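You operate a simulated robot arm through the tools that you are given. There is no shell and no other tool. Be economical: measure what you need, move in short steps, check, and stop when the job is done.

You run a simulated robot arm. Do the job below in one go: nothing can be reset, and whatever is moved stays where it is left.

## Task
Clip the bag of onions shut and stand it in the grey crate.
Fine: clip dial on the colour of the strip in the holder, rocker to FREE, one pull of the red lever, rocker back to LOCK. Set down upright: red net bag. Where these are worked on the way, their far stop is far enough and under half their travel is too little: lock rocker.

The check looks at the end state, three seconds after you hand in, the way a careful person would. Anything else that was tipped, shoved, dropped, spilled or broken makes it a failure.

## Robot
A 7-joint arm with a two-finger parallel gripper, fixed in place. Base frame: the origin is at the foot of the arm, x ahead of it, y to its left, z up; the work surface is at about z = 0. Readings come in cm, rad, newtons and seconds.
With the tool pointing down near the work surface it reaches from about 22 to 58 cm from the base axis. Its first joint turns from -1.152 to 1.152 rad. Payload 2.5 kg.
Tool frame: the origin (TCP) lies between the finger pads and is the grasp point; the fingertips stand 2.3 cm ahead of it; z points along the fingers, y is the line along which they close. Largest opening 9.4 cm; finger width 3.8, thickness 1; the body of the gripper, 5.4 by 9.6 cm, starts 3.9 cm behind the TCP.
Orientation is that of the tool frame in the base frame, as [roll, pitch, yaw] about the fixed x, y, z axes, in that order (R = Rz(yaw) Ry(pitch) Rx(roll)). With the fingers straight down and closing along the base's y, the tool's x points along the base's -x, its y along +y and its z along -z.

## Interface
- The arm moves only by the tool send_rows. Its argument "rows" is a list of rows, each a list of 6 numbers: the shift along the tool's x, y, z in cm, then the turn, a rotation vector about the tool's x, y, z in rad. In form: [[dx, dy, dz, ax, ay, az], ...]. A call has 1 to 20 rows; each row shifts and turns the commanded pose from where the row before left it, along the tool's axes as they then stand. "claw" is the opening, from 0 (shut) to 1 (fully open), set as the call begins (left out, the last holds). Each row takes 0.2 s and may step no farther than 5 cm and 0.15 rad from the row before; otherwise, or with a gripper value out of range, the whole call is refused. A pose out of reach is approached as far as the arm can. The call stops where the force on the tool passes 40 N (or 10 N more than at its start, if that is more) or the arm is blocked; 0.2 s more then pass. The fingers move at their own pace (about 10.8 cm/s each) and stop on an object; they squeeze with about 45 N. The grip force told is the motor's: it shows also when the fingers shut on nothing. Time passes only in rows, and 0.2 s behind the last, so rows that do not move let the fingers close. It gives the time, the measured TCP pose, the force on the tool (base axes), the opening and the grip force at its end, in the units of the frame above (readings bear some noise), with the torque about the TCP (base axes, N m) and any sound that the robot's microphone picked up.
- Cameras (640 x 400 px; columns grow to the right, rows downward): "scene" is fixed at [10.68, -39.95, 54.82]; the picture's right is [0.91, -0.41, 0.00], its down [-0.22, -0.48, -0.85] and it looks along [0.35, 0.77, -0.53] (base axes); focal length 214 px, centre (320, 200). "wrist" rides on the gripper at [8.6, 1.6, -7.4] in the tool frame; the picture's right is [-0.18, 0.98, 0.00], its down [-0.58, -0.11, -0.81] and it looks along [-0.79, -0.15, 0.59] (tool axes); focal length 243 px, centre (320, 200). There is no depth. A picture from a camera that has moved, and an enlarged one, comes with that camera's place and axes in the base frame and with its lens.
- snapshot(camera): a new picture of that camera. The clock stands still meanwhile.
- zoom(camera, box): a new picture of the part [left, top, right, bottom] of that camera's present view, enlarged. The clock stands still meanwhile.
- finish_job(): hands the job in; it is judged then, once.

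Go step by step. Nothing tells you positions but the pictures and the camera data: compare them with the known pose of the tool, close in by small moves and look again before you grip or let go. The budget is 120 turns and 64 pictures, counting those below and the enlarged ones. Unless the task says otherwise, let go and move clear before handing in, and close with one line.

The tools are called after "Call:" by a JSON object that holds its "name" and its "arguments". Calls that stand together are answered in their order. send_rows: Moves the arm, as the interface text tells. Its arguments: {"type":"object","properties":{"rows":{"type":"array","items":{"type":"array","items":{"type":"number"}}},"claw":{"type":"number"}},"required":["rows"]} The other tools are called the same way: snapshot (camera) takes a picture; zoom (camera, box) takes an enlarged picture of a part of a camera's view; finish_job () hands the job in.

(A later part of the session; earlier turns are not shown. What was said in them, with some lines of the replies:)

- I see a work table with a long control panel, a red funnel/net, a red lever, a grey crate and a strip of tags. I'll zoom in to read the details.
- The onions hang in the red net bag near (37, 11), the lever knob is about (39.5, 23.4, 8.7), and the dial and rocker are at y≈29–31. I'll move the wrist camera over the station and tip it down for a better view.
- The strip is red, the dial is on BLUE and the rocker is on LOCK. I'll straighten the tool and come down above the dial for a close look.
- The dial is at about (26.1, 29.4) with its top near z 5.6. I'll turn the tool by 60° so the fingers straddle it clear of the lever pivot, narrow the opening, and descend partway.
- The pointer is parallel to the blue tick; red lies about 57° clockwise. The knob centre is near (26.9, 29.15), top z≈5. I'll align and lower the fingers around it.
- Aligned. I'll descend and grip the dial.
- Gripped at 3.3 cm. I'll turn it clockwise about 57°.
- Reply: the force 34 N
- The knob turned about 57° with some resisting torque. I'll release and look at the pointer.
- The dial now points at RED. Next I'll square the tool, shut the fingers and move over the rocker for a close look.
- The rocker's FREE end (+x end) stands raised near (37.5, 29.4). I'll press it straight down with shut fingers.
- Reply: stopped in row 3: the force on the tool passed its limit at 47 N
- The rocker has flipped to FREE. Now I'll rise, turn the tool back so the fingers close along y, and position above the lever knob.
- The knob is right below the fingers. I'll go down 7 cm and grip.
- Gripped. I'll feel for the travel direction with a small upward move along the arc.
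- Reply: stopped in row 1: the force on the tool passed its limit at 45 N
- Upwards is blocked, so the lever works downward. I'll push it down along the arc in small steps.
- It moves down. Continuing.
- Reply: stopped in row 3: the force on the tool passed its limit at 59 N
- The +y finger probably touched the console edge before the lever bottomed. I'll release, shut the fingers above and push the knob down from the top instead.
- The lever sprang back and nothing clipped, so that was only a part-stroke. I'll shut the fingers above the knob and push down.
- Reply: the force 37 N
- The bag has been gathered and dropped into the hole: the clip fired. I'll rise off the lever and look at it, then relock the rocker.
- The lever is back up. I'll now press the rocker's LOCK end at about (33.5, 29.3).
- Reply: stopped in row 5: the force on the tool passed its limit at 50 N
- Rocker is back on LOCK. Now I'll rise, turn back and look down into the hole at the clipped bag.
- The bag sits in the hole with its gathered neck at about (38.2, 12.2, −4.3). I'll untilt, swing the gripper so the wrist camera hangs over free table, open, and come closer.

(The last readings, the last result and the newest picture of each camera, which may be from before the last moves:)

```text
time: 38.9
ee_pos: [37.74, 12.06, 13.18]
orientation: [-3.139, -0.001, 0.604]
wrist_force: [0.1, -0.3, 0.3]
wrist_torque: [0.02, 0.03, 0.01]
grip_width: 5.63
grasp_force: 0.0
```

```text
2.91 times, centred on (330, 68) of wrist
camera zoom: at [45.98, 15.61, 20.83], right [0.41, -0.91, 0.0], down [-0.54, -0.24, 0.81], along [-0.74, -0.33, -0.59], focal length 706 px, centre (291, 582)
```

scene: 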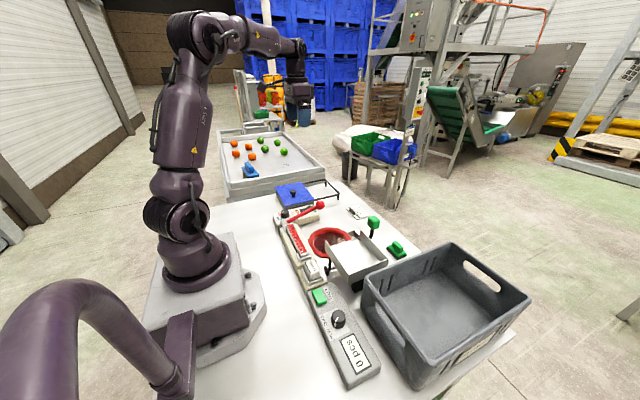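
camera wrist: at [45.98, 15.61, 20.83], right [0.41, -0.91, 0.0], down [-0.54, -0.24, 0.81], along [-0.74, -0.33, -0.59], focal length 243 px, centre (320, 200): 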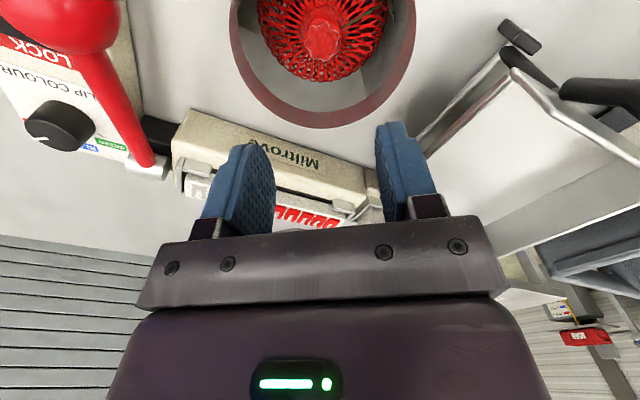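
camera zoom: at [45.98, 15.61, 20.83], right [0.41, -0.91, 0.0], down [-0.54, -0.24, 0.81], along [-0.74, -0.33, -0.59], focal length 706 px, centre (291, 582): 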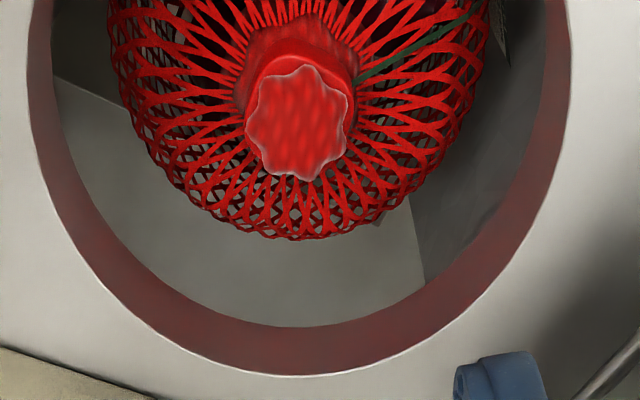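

The neck tuft (about 3 cm wide) tops out at roughly (38.0, 12.0, −2.3). I'll descend toward it and check before entering.

Call:
{"name": "send_rows", "arguments": {"rows": [[0.15, 0, 3, 0, 0, 0], [0, 0, 4, 0, 0, 0], [0, 0, 3.5, 0, 0, 0]], "claw": 0.52}}

Call:
{"name": "snapshot", "arguments": {"camera": "wrist"}}

Call:
{"name": "zoom", "arguments": {"camera": "scene", "box": [260, 150, 420, 270]}}

```text
time: 39.7
ee_pos: [37.98, 12.4, 2.93]
orientation: [-3.14, -0.005, 0.605]
wrist_force: [-0.1, 0.0, 0.4]
wrist_torque: [0.0, 0.02, 0.0]
grip_width: 4.9
grasp_force: 0.0
```

```text
23 pictures are left
camera wrist: at [46.2, 15.97, 10.59], right [0.41, -0.91, 0.0], down [-0.54, -0.24, 0.8], along [-0.74, -0.33, -0.59], focal length 243 px, centre (320, 200)
```

wrist: 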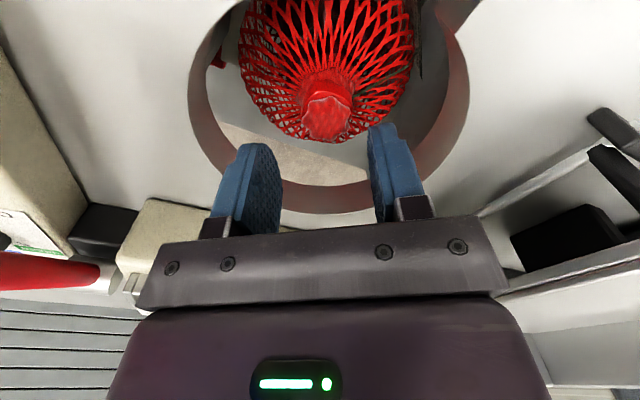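

```text
3.33 times, centred on (340, 210) of scene
camera zoom: at [10.68, -39.95, 54.82], right [0.91, -0.41, 0.0], down [-0.22, -0.48, -0.85], along [0.35, 0.77, -0.53], focal length 715 px, centre (253, 167)
```

zoom: 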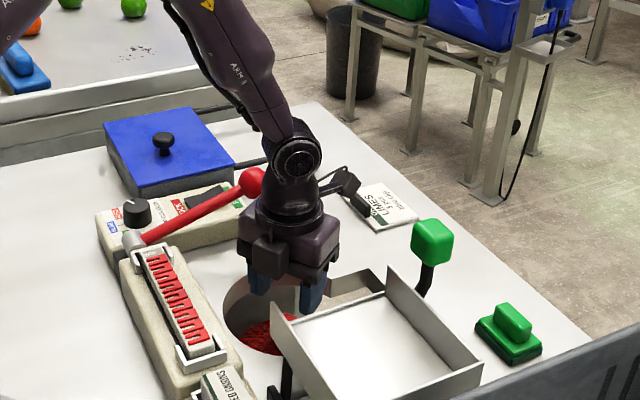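

I'm centred within half a centimetre. I'll shift 0.4 cm along the closing line, go down to the neck, and close.

Call:
{"name": "send_rows", "arguments": {"rows": [[0, 0.42, 2, 0, 0, 0], [0, 0, 2, 0, 0, 0], [0, 0, 1.3, 0, 0, 0], [0, 0, 1.3, 0, 0, 0]]}}

Call:
{"name": "snapshot", "arguments": {"camera": "wrist"}}

```text
time: 40.7
ee_pos: [38.62, 12.04, -2.6]
orientation: [-3.134, -0.006, 0.606]
wrist_force: [-3.9, -0.8, 9.5]
wrist_torque: [0.2, 0.19, 0.04]
grip_width: 4.98
grasp_force: 1.2
stopped in row 4: the force on the tool passed its limit at 66 N (the readings are from after the stop); the commanded pose is now the measured one
```

```text
21 pictures are left
camera wrist: at [46.69, 15.64, 4.93], right [0.41, -0.91, -0.01], down [-0.54, -0.25, 0.8], along [-0.74, -0.32, -0.59], focal length 243 px, centre (320, 200)
```

wrist: 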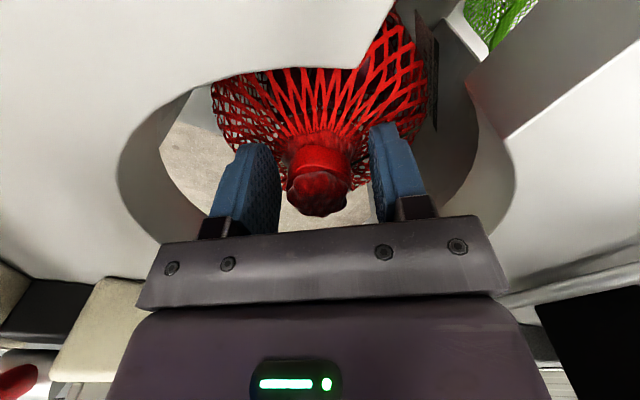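

The tips touch the bag's shoulder and the neck is between the pads. I'll back off slightly and close.

Call:
{"name": "send_rows", "arguments": {"rows": [[0, 0, -0.2, 0, 0, 0], [0, 0, 0, 0, 0, 0]]}}

Call:
{"name": "send_rows", "arguments": {"rows": [[0, 0, 0, 0, 0, 0], [0, 0, 0, 0, 0, 0], [0, 0, 0, 0, 0, 0]], "claw": 0.0}}

Call:
{"name": "send_rows", "arguments": {"rows": [[0, 0, -1, 0, 0, 0], [0, 0, -1, 0, 0, 0]]}}

Call:
{"name": "snapshot", "arguments": {"camera": "wrist"}}

```text
time: 41.3
ee_pos: [38.64, 12.2, -2.59]
orientation: [-3.135, -0.006, 0.605]
wrist_force: [-1.7, 0.6, 0.7]
wrist_torque: [0.04, 0.04, -0.04]
grip_width: 4.94
grasp_force: 0.9
```

```text
time: 42.2
ee_pos: [38.75, 12.23, -2.29]
orientation: [-3.133, -0.012, 0.607]
wrist_force: [-10.3, 0.3, 32.7]
wrist_torque: [-0.26, 0.21, -0.02]
grip_width: 3.44
grasp_force: 44.8
stopped in row 3: the force on the tool passed its limit at 42 N (the readings are from after the stop); the commanded pose is now the measured one
```

```text
time: 42.9
ee_pos: [38.6, 12.26, -0.39]
orientation: [-3.134, -0.007, 0.607]
wrist_force: [-0.4, -0.3, -2.9]
wrist_torque: [0.07, -0.03, -0.01]
grip_width: 3.22
grasp_force: 44.9
```

```text
20 pictures are left
camera wrist: at [46.69, 15.69, 7.32], right [0.41, -0.91, -0.01], down [-0.54, -0.25, 0.8], along [-0.73, -0.32, -0.6], focal length 243 px, centre (320, 200)
```

wrist: 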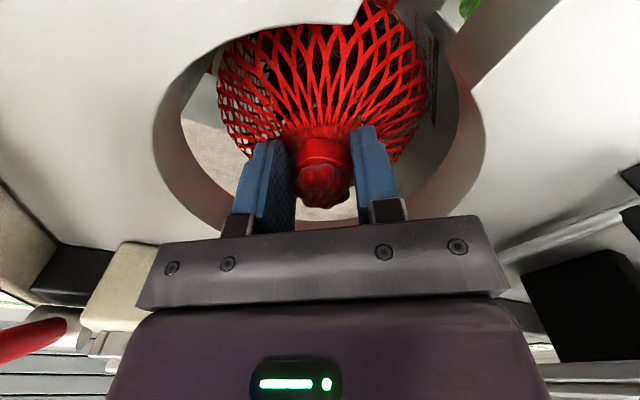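

The bag is lifting in the grip. I'll shift about 1.2 cm in −x to centre it in the hole and keep raising gently.

Call:
{"name": "send_rows", "arguments": {"rows": [[-0.5, -0.34, -0.2, 0, 0, 0], [-0.5, -0.34, -0.2, 0, 0, 0], [0, 0, -1, 0, 0, 0], [0, 0, -1, 0, 0, 0], [0, 0, -1, 0, 0, 0], [0, 0, 0, 0, 0, 0]]}}

Call:
{"name": "snapshot", "arguments": {"camera": "wrist"}}

```text
time: 44.2
ee_pos: [37.47, 12.29, 2.95]
orientation: [-3.131, -0.008, 0.609]
wrist_force: [1.4, 2.5, -20.0]
wrist_torque: [0.17, -1.12, -0.09]
grip_width: 3.2
grasp_force: 44.6
```

```text
19 pictures are left
camera wrist: at [45.47, 15.71, 10.54], right [0.41, -0.91, -0.01], down [-0.54, -0.25, 0.8], along [-0.73, -0.32, -0.6], focal length 243 px, centre (320, 200)
```

wrist: 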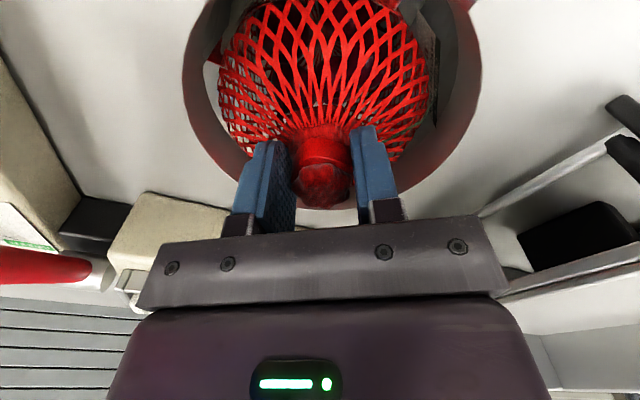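

Call:
{"name": "zoom", "arguments": {"camera": "scene", "box": [280, 190, 380, 290]}}

Call:
{"name": "send_rows", "arguments": {"rows": [[0, 0, 0, 0, 0, 0], [0, 0, 0, 0, 0, 0]]}}

```text
4.00 times, centred on (330, 240) of scene
camera zoom: at [10.68, -39.95, 54.82], right [0.91, -0.41, 0.0], down [-0.22, -0.48, -0.85], along [0.35, 0.77, -0.53], focal length 858 px, centre (280, 40)
```

zoom: 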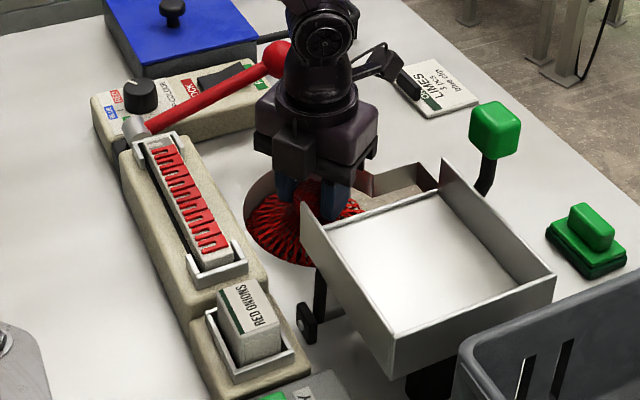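

```text
time: 44.9
ee_pos: [37.39, 12.19, 2.96]
orientation: [-3.132, -0.007, 0.607]
wrist_force: [-1.3, 2.4, -14.2]
wrist_torque: [0.1, -0.58, -0.02]
grip_width: 3.21
grasp_force: 45.0
```

Load is about 14–20 N with the bag near the hole's −x side. I'll shift slightly +x and continue slowly.

Call:
{"name": "send_rows", "arguments": {"rows": [[0.25, 0.17, -0.3, 0, 0, 0], [0, 0, -0.6, 0, 0, 0], [0, 0, -0.6, 0, 0, 0], [0, 0, -0.6, 0, 0, 0], [0, 0, 0, 0, 0, 0], [0, 0, 0, 0, 0, 0]]}}

Call:
{"name": "snapshot", "arguments": {"camera": "wrist"}}

```text
time: 45.3
ee_pos: [37.35, 12.2, 2.86]
orientation: [-3.127, 0.003, 0.607]
wrist_force: [-0.1, 0.2, -4.7]
wrist_torque: [-0.09, -0.15, -0.03]
grip_width: 3.22
grasp_force: 45.3
stopped in row 2: the force on the tool passed its limit at 43 N (the readings are from after the stop); the commanded pose is now the measured one
```

```text
17 pictures are left
camera wrist: at [45.46, 15.69, 10.53], right [0.41, -0.91, -0.01], down [-0.53, -0.25, 0.81], along [-0.74, -0.32, -0.59], focal length 243 px, centre (320, 200)
```

wrist: 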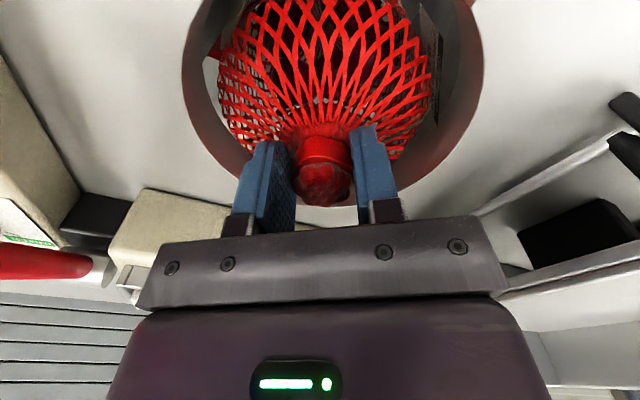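

Something catches. Zooming in to find the snag.

Call:
{"name": "zoom", "arguments": {"camera": "wrist", "box": [170, 0, 500, 210]}}

```text
1.90 times, centred on (335, 105) of wrist
camera zoom: at [45.46, 15.69, 10.53], right [0.41, -0.91, -0.01], down [-0.53, -0.25, 0.81], along [-0.74, -0.32, -0.59], focal length 462 px, centre (291, 381)
```

zoom: 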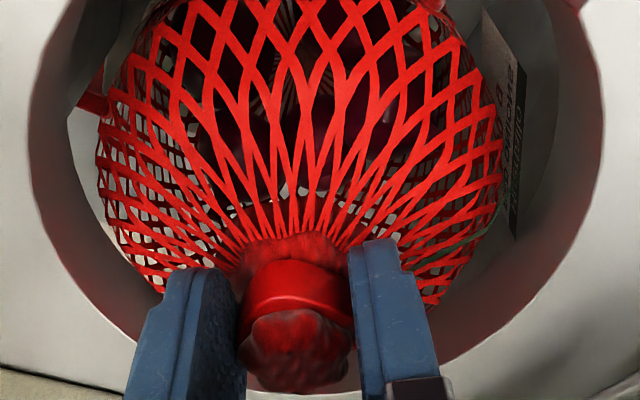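

The torque shows it catching on the hole's −x edge, so I over-shifted. I'll lower a bit, move +0.9 cm in x and try again slowly.

Call:
{"name": "send_rows", "arguments": {"rows": [[0, 0, 0.8, 0, 0, 0], [0.37, 0.25, 0, 0, 0, 0], [0.37, 0.26, 0, 0, 0, 0], [0, 0, 0, 0, 0, 0], [0, 0, -0.5, 0, 0, 0], [0, 0, -0.5, 0, 0, 0], [0, 0, -0.5, 0, 0, 0], [0, 0, 0, 0, 0, 0]]}}

```text
time: 47.1
ee_pos: [38.19, 12.13, 3.72]
orientation: [-3.128, 0.003, 0.606]
wrist_force: [0.4, 0.4, -3.5]
wrist_torque: [0.0, -0.01, 0.01]
grip_width: 3.21
grasp_force: 44.5
```

Free now: only 3.5 N of weight and no torque. Continuing the lift in small steps.

Call:
{"name": "send_rows", "arguments": {"rows": [[0, 0, -0.6, 0, 0, 0], [0, 0, -0.6, 0, 0, 0], [0, 0, -0.6, 0, 0, 0], [0, 0, -0.6, 0, 0, 0], [0, 0, -0.6, 0, 0, 0], [0, 0, 0, 0, 0, 0]]}}

Call:
{"name": "snapshot", "arguments": {"camera": "wrist"}}

```text
time: 48.5
ee_pos: [38.21, 12.19, 6.8]
orientation: [-3.128, 0.003, 0.609]
wrist_force: [-0.4, 0.1, -2.9]
wrist_torque: [0.01, -0.04, 0.01]
grip_width: 3.21
grasp_force: 45.4
```

```text
15 pictures are left
camera wrist: at [46.38, 15.66, 14.33], right [0.41, -0.91, -0.01], down [-0.53, -0.25, 0.81], along [-0.74, -0.32, -0.59], focal length 243 px, centre (320, 200)
```

wrist: 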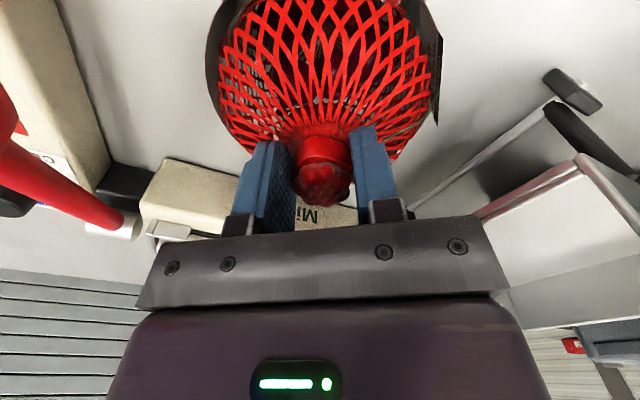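

Call:
{"name": "send_rows", "arguments": {"rows": [[0, 0, -0.7, 0, 0, 0], [0, 0, -0.7, 0, 0, 0], [0, 0, -0.7, 0, 0, 0], [0, 0, -0.8, 0, 0, 0], [0, 0, -1, 0, 0, 0], [0, 0, -1, 0, 0, 0], [0, 0, -1, 0, 0, 0], [0, 0, -1, 0, 0, 0], [0, 0, -1, 0, 0, 0], [0, 0, -1, 0, 0, 0], [0, 0, -1, 0, 0, 0], [0, 0, -1, 0, 0, 0], [0, 0, -1.5, 0, 0, 0], [0, 0, -2, 0, 0, 0], [0, 0, -2, 0, 0, 0], [0, 0, -2, 0, 0, 0], [0, 0, -2, 0, 0, 0], [0, 0, -2, 0, 0, 0], [0, 0, 0, 0, 0, 0]]}}

Call:
{"name": "snapshot", "arguments": {"camera": "scene"}}

```text
time: 52.5
ee_pos: [38.56, 12.07, 29.15]
orientation: [-3.127, 0.003, 0.606]
wrist_force: [-0.3, 0.7, -2.7]
wrist_torque: [-0.02, -0.01, -0.01]
grip_width: 3.21
grasp_force: 45.2
```

```text
14 pictures are left
```

scene: 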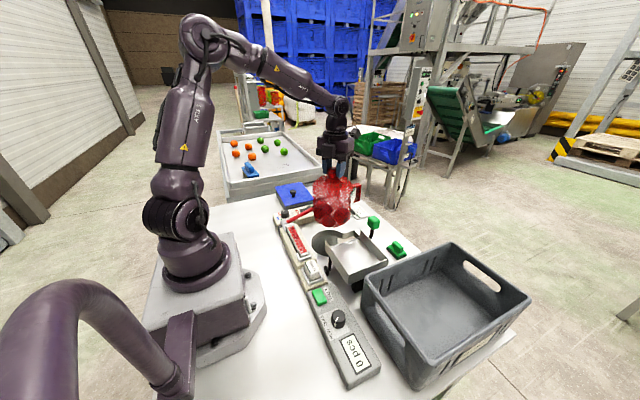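

The bag is out. I'll zoom in to judge its hanging length and the crate geometry.

Call:
{"name": "zoom", "arguments": {"camera": "scene", "box": [280, 130, 400, 240]}}

Call:
{"name": "zoom", "arguments": {"camera": "scene", "box": [350, 230, 540, 395]}}

```text
3.64 times, centred on (340, 185) of scene
camera zoom: at [10.68, -39.95, 54.82], right [0.91, -0.41, 0.0], down [-0.22, -0.48, -0.85], along [0.35, 0.77, -0.53], focal length 780 px, centre (247, 254)
```

zoom: 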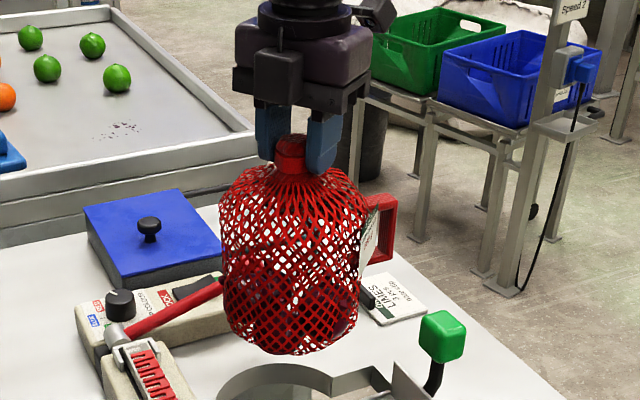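

```text
2.42 times, centred on (445, 312) of scene
camera zoom: at [10.68, -39.95, 54.82], right [0.91, -0.41, 0.0], down [-0.22, -0.48, -0.85], along [0.35, 0.77, -0.53], focal length 520 px, centre (17, -73)
```

zoom: 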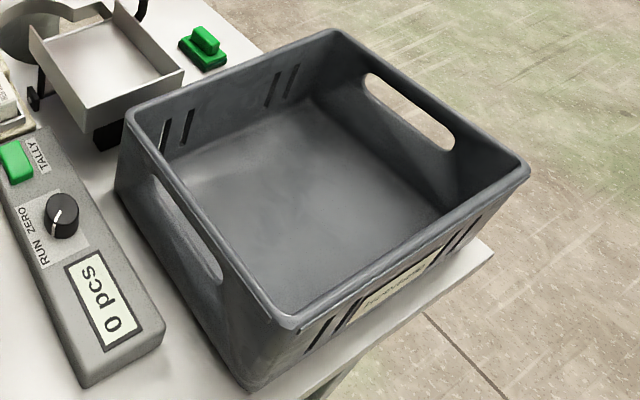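

The bag hangs about 18 cm below the grip and has a loop handle on its +x side. The crate spans about x 34–61, y −33 to −15, with its rim at z≈13.5. I'll raise and carry the bag over the crate to about (44, −24).

Call:
{"name": "send_rows", "arguments": {"rows": [[0, 0, -1.5, 0, 0, 0], [0, 0, -2, 0, 0, 0], [0, 0, -2, 0, 0, 0], [0, 0, -1.5, 0, 0, 0], [-0.5, 1, 0, 0, 0, 0], [-1, 2, 0, 0, 0, 0], [-1, 2, 0, 0, 0, 0], [-1, 2, 0, 0, 0, 0], [-1, 2, 0, 0, 0, 0]]}}

Call:
{"name": "send_rows", "arguments": {"rows": [[-1, 2, 0, 0, 0, 0], [-1, 2, 0, 0, 0, 0], [-1, 2, 0, 0, 0, 0], [-1, 2, 0, 0, 0, 0], [-1, 2, 0, 0, 0, 0], [-1, 2.1, 0, 0, 0, 0], [-1, 2.1, 0, 0, 0, 0], [-1, 2.1, 0, 0, 0, 0], [-1, 2.1, 0, 0, 0, 0], [-1, 2.1, 0, 0, 0, 0], [-1, 2.1, 0, 0, 0, 0], [-0.5, 1.2, 0, 0, 0, 0], [0, 0, 0, 0, 0, 0], [0, 0, 0, 0, 0, 0]]}}

Call:
{"name": "snapshot", "arguments": {"camera": "scene"}}

Call:
{"name": "snapshot", "arguments": {"camera": "wrist"}}

```text
time: 54.5
ee_pos: [40.11, 1.83, 35.96]
orientation: [-3.126, 0.003, 0.609]
wrist_force: [0.1, 0.7, -3.0]
wrist_torque: [0.0, -0.01, -0.02]
grip_width: 3.2
grasp_force: 44.8
```

```text
time: 57.5
ee_pos: [44.06, -24.15, 35.94]
orientation: [-3.128, 0.003, 0.607]
wrist_force: [-0.5, 0.0, -2.5]
wrist_torque: [0.02, -0.06, -0.01]
grip_width: 3.21
grasp_force: 44.5
```

```text
11 pictures are left
```

scene: 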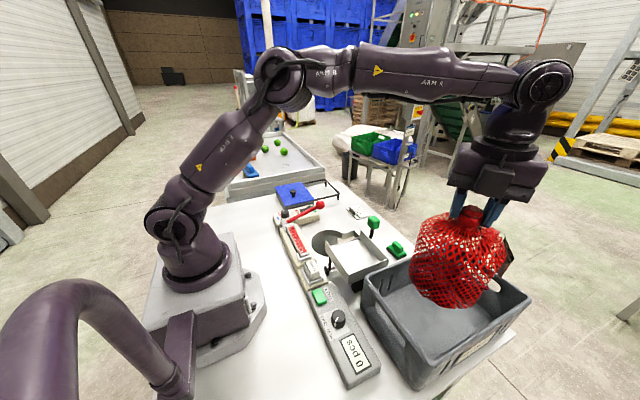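

```text
10 pictures are left
camera wrist: at [52.29, -20.7, 43.39], right [0.41, -0.91, -0.01], down [-0.53, -0.25, 0.81], along [-0.74, -0.33, -0.59], focal length 243 px, centre (320, 200)
```

wrist: 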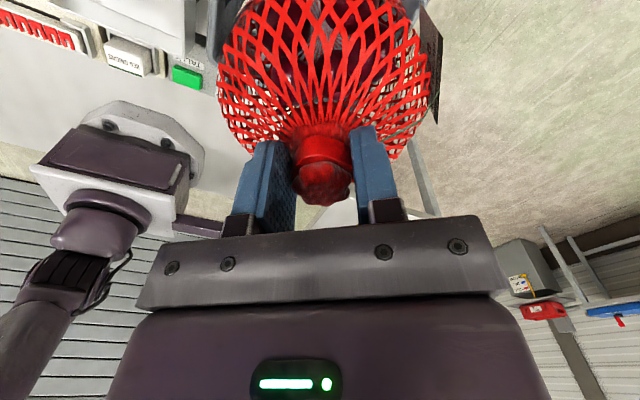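

Over the crate. I'll lower partway and check that the bag enters clear of the walls.

Call:
{"name": "send_rows", "arguments": {"rows": [[0, 0, 1.5, 0, 0, 0], [0, 0, 1.5, 0, 0, 0], [0, 0, 1.5, 0, 0, 0], [0, 0, 0, 0, 0, 0]]}}

Call:
{"name": "zoom", "arguments": {"camera": "scene", "box": [340, 180, 560, 395]}}

```text
time: 58.5
ee_pos: [44.11, -24.0, 31.3]
orientation: [-3.128, 0.004, 0.606]
wrist_force: [-0.3, -0.3, -2.2]
wrist_torque: [0.06, -0.05, -0.01]
grip_width: 3.2
grasp_force: 45.5
```

```text
1.86 times, centred on (450, 288) of scene
camera zoom: at [10.68, -39.95, 54.82], right [0.91, -0.41, 0.0], down [-0.22, -0.48, -0.85], along [0.35, 0.77, -0.53], focal length 399 px, centre (78, 37)
```

zoom: 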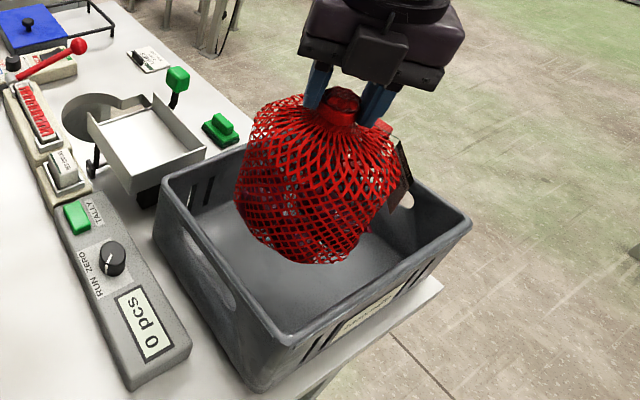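

The bag is lined up over the crate interior. Lowering further, then feeling for the floor.

Call:
{"name": "send_rows", "arguments": {"rows": [[0, 0, 1.5, 0, 0, 0], [0, 0, 1.5, 0, 0, 0], [0, 0, 1.5, 0, 0, 0], [0, 0, 1.5, 0, 0, 0], [0, 0, 1.5, 0, 0, 0], [0, 0, 1, 0, 0, 0], [0, 0, 0, 0, 0, 0]]}}

Call:
{"name": "zoom", "arguments": {"camera": "scene", "box": [340, 180, 560, 395]}}

```text
time: 60.1
ee_pos: [44.18, -24.13, 22.68]
orientation: [-3.129, 0.005, 0.608]
wrist_force: [-0.1, -0.2, -3.1]
wrist_torque: [0.03, -0.01, -0.03]
grip_width: 3.2
grasp_force: 45.3
```

```text
1.86 times, centred on (450, 288) of scene
camera zoom: at [10.68, -39.95, 54.82], right [0.91, -0.41, 0.0], down [-0.22, -0.48, -0.85], along [0.35, 0.77, -0.53], focal length 399 px, centre (78, 37)
```

zoom: 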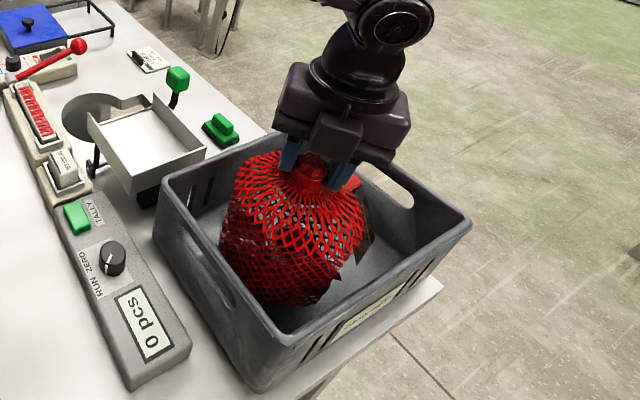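

A little more room on the near wall side would help; I'll shift +1.5 cm in x and continue down in small steps.

Call:
{"name": "send_rows", "arguments": {"rows": [[0.62, 0.43, 0, 0, 0, 0], [0.62, 0.43, 0, 0, 0, 0], [0, 0, 0.8, 0, 0, 0], [0, 0, 0.8, 0, 0, 0], [0, 0, 0.5, 0, 0, 0], [0, 0, 0, 0, 0, 0]]}}

Call:
{"name": "send_rows", "arguments": {"rows": [[0, 0, 0.4, 0, 0, 0], [0, 0, 0.4, 0, 0, 0], [0, 0, 0, 0, 0, 0]]}}

```text
time: 61.5
ee_pos: [45.59, -24.12, 20.61]
orientation: [-3.129, 0.004, 0.607]
wrist_force: [0.3, -1.0, -3.3]
wrist_torque: [0.0, -0.03, 0.01]
grip_width: 3.22
grasp_force: 45.2
```

```text
time: 62.3
ee_pos: [45.56, -24.17, 20.17]
orientation: [-3.134, -0.001, 0.609]
wrist_force: [3.0, 1.0, 21.5]
wrist_torque: [-0.31, 0.91, -0.04]
grip_width: 3.22
grasp_force: 45.1
```

Floor contact at TCP z≈20.3. I'll ease off the push slightly and look before letting go.

Call:
{"name": "send_rows", "arguments": {"rows": [[0, 0, -0.3, 0, 0, 0], [0, 0, 0, 0, 0, 0]]}}

Call:
{"name": "zoom", "arguments": {"camera": "scene", "box": [340, 180, 560, 395]}}

```text
time: 62.9
ee_pos: [45.54, -23.95, 20.03]
orientation: [-3.129, 0.003, 0.606]
wrist_force: [4.1, 0.1, 5.9]
wrist_torque: [-0.3, -0.3, 0.15]
grip_width: 3.22
grasp_force: 45.8
```

```text
1.86 times, centred on (450, 288) of scene
camera zoom: at [10.67, -39.95, 54.82], right [0.91, -0.41, 0.0], down [-0.22, -0.48, -0.85], along [0.35, 0.77, -0.53], focal length 399 px, centre (78, 37)
```

zoom: 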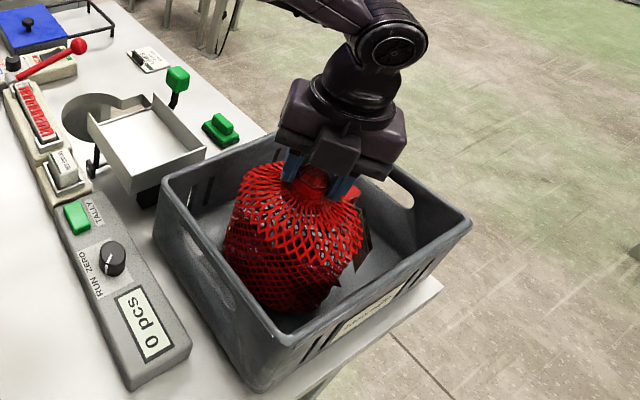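

Call:
{"name": "send_rows", "arguments": {"rows": [[0, 0, 0.15, 0, 0, 0], [0, 0, 0, 0, 0, 0], [0, 0, 0, 0, 0, 0]]}}

```text
time: 63.7
ee_pos: [45.5, -24.06, 20.09]
orientation: [-3.13, 0.001, 0.607]
wrist_force: [5.5, 1.6, 20.8]
wrist_torque: [0.01, 0.39, -0.02]
grip_width: 3.22
grasp_force: 44.9
```

It is firmly on the floor. Easing off and opening.

Call:
{"name": "send_rows", "arguments": {"rows": [[0, 0, -0.15, 0, 0, 0], [0, 0, 0, 0, 0, 0]]}}

Call:
{"name": "send_rows", "arguments": {"rows": [[0, 0, 0, 0, 0, 0], [0, 0, 0, 0, 0, 0], [0, 0, 0, 0, 0, 0], [0, 0, 0, 0, 0, 0]], "claw": 0.6}}

Call:
{"name": "snapshot", "arguments": {"camera": "wrist"}}

```text
time: 64.3
ee_pos: [45.43, -24.07, 20.1]
orientation: [-3.127, 0.003, 0.609]
wrist_force: [4.7, 1.4, 12.6]
wrist_torque: [-0.08, -0.04, -0.01]
grip_width: 3.17
grasp_force: 44.9
```

```text
time: 65.3
ee_pos: [45.42, -24.01, 20.07]
orientation: [-3.128, 0.003, 0.607]
wrist_force: [-0.6, -0.4, -0.4]
wrist_torque: [-0.03, 0.0, 0.01]
grip_width: 5.66
grasp_force: 0.0
```

```text
6 pictures are left
camera wrist: at [53.69, -20.56, 27.67], right [0.41, -0.91, -0.01], down [-0.53, -0.25, 0.81], along [-0.74, -0.32, -0.59], focal length 243 px, centre (320, 200)
```

wrist: 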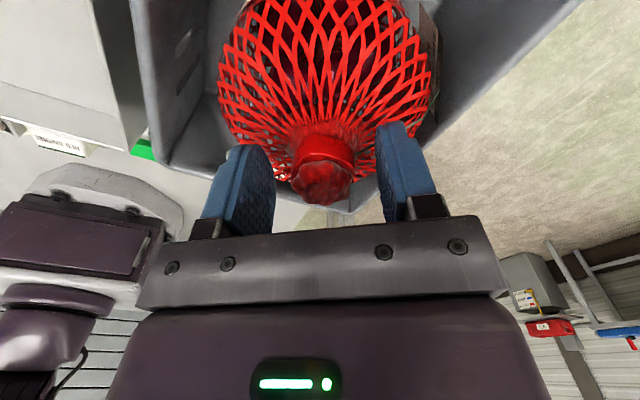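

The bag stands on its own. I'll rise straight up, clear of it.

Call:
{"name": "send_rows", "arguments": {"rows": [[0, 0, -0.7, 0, 0, 0], [0, 0, -1.5, 0, 0, 0], [0, 0, -2.5, 0, 0, 0], [0, 0, -3, 0, 0, 0], [0, 0, -3, 0, 0, 0], [0, 0, -3, 0, 0, 0], [-2, -3, 0, 0, 0, 0], [-2, -3, 0, 0, 0, 0], [-2, -3, 0, 0, 0, 0]]}}

Call:
{"name": "snapshot", "arguments": {"camera": "scene"}}

Call:
{"name": "zoom", "arguments": {"camera": "scene", "box": [340, 200, 540, 395]}}

Call:
{"name": "zoom", "arguments": {"camera": "scene", "box": [260, 170, 420, 270]}}

```text
time: 67.3
ee_pos: [35.39, -20.19, 34.04]
orientation: [-3.127, 0.004, 0.607]
wrist_force: [0.3, 0.3, 0.4]
wrist_torque: [-0.02, 0.0, -0.02]
grip_width: 5.63
grasp_force: 0.1
```

```text
5 pictures are left
```

scene: 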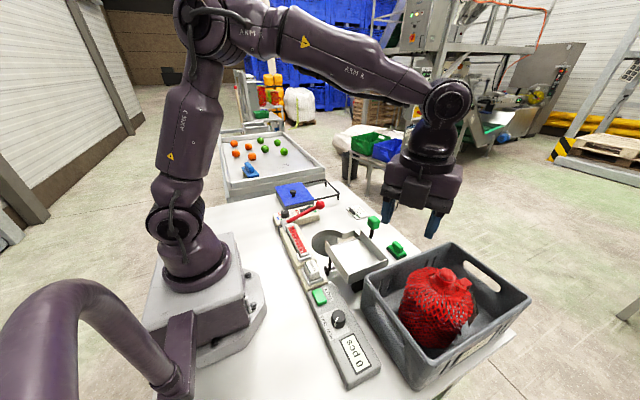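

```text
2.05 times, centred on (440, 298) of scene
camera zoom: at [10.68, -39.95, 54.82], right [0.91, -0.41, 0.0], down [-0.22, -0.48, -0.85], along [0.35, 0.77, -0.53], focal length 440 px, centre (74, 0)
```

zoom: 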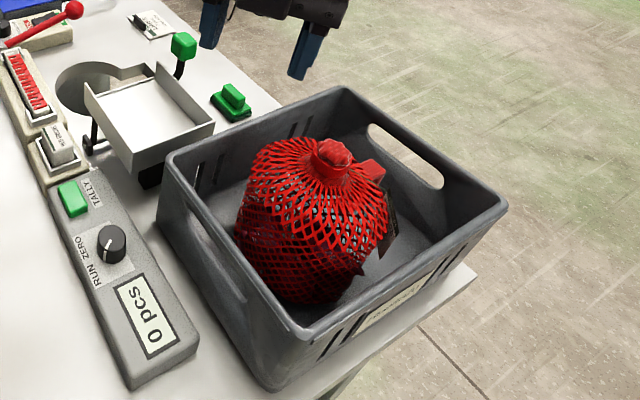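

```text
4.00 times, centred on (340, 220) of scene
camera zoom: at [10.68, -39.95, 54.82], right [0.91, -0.41, 0.0], down [-0.22, -0.48, -0.85], along [0.35, 0.77, -0.53], focal length 858 px, centre (240, 120)
```

zoom: 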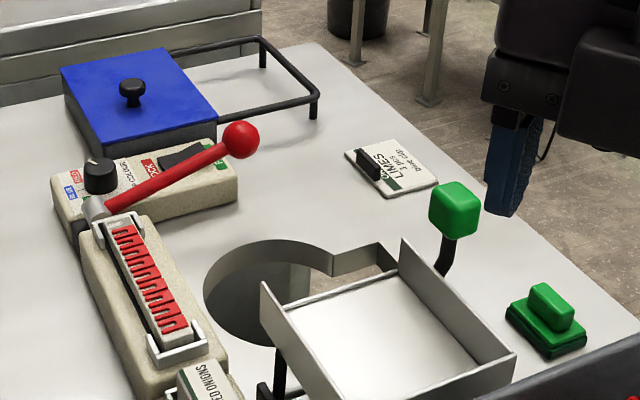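

The bag stands upright in the crate with its red clip. The dial is on RED, the rocker on LOCK and the lever up, and nothing else looks disturbed, so I'm handing in.

Call:
{"name": "finish_job", "arguments": {}}

```text
The job is handed in.
```

The onion bag is clipped shut with a red clip and stands upright in the grey crate. The dial is on RED and the rocker is back on LOCK. The lever's first press, about half-stroke, sprang back without clipping; one full pull then fired the clip.
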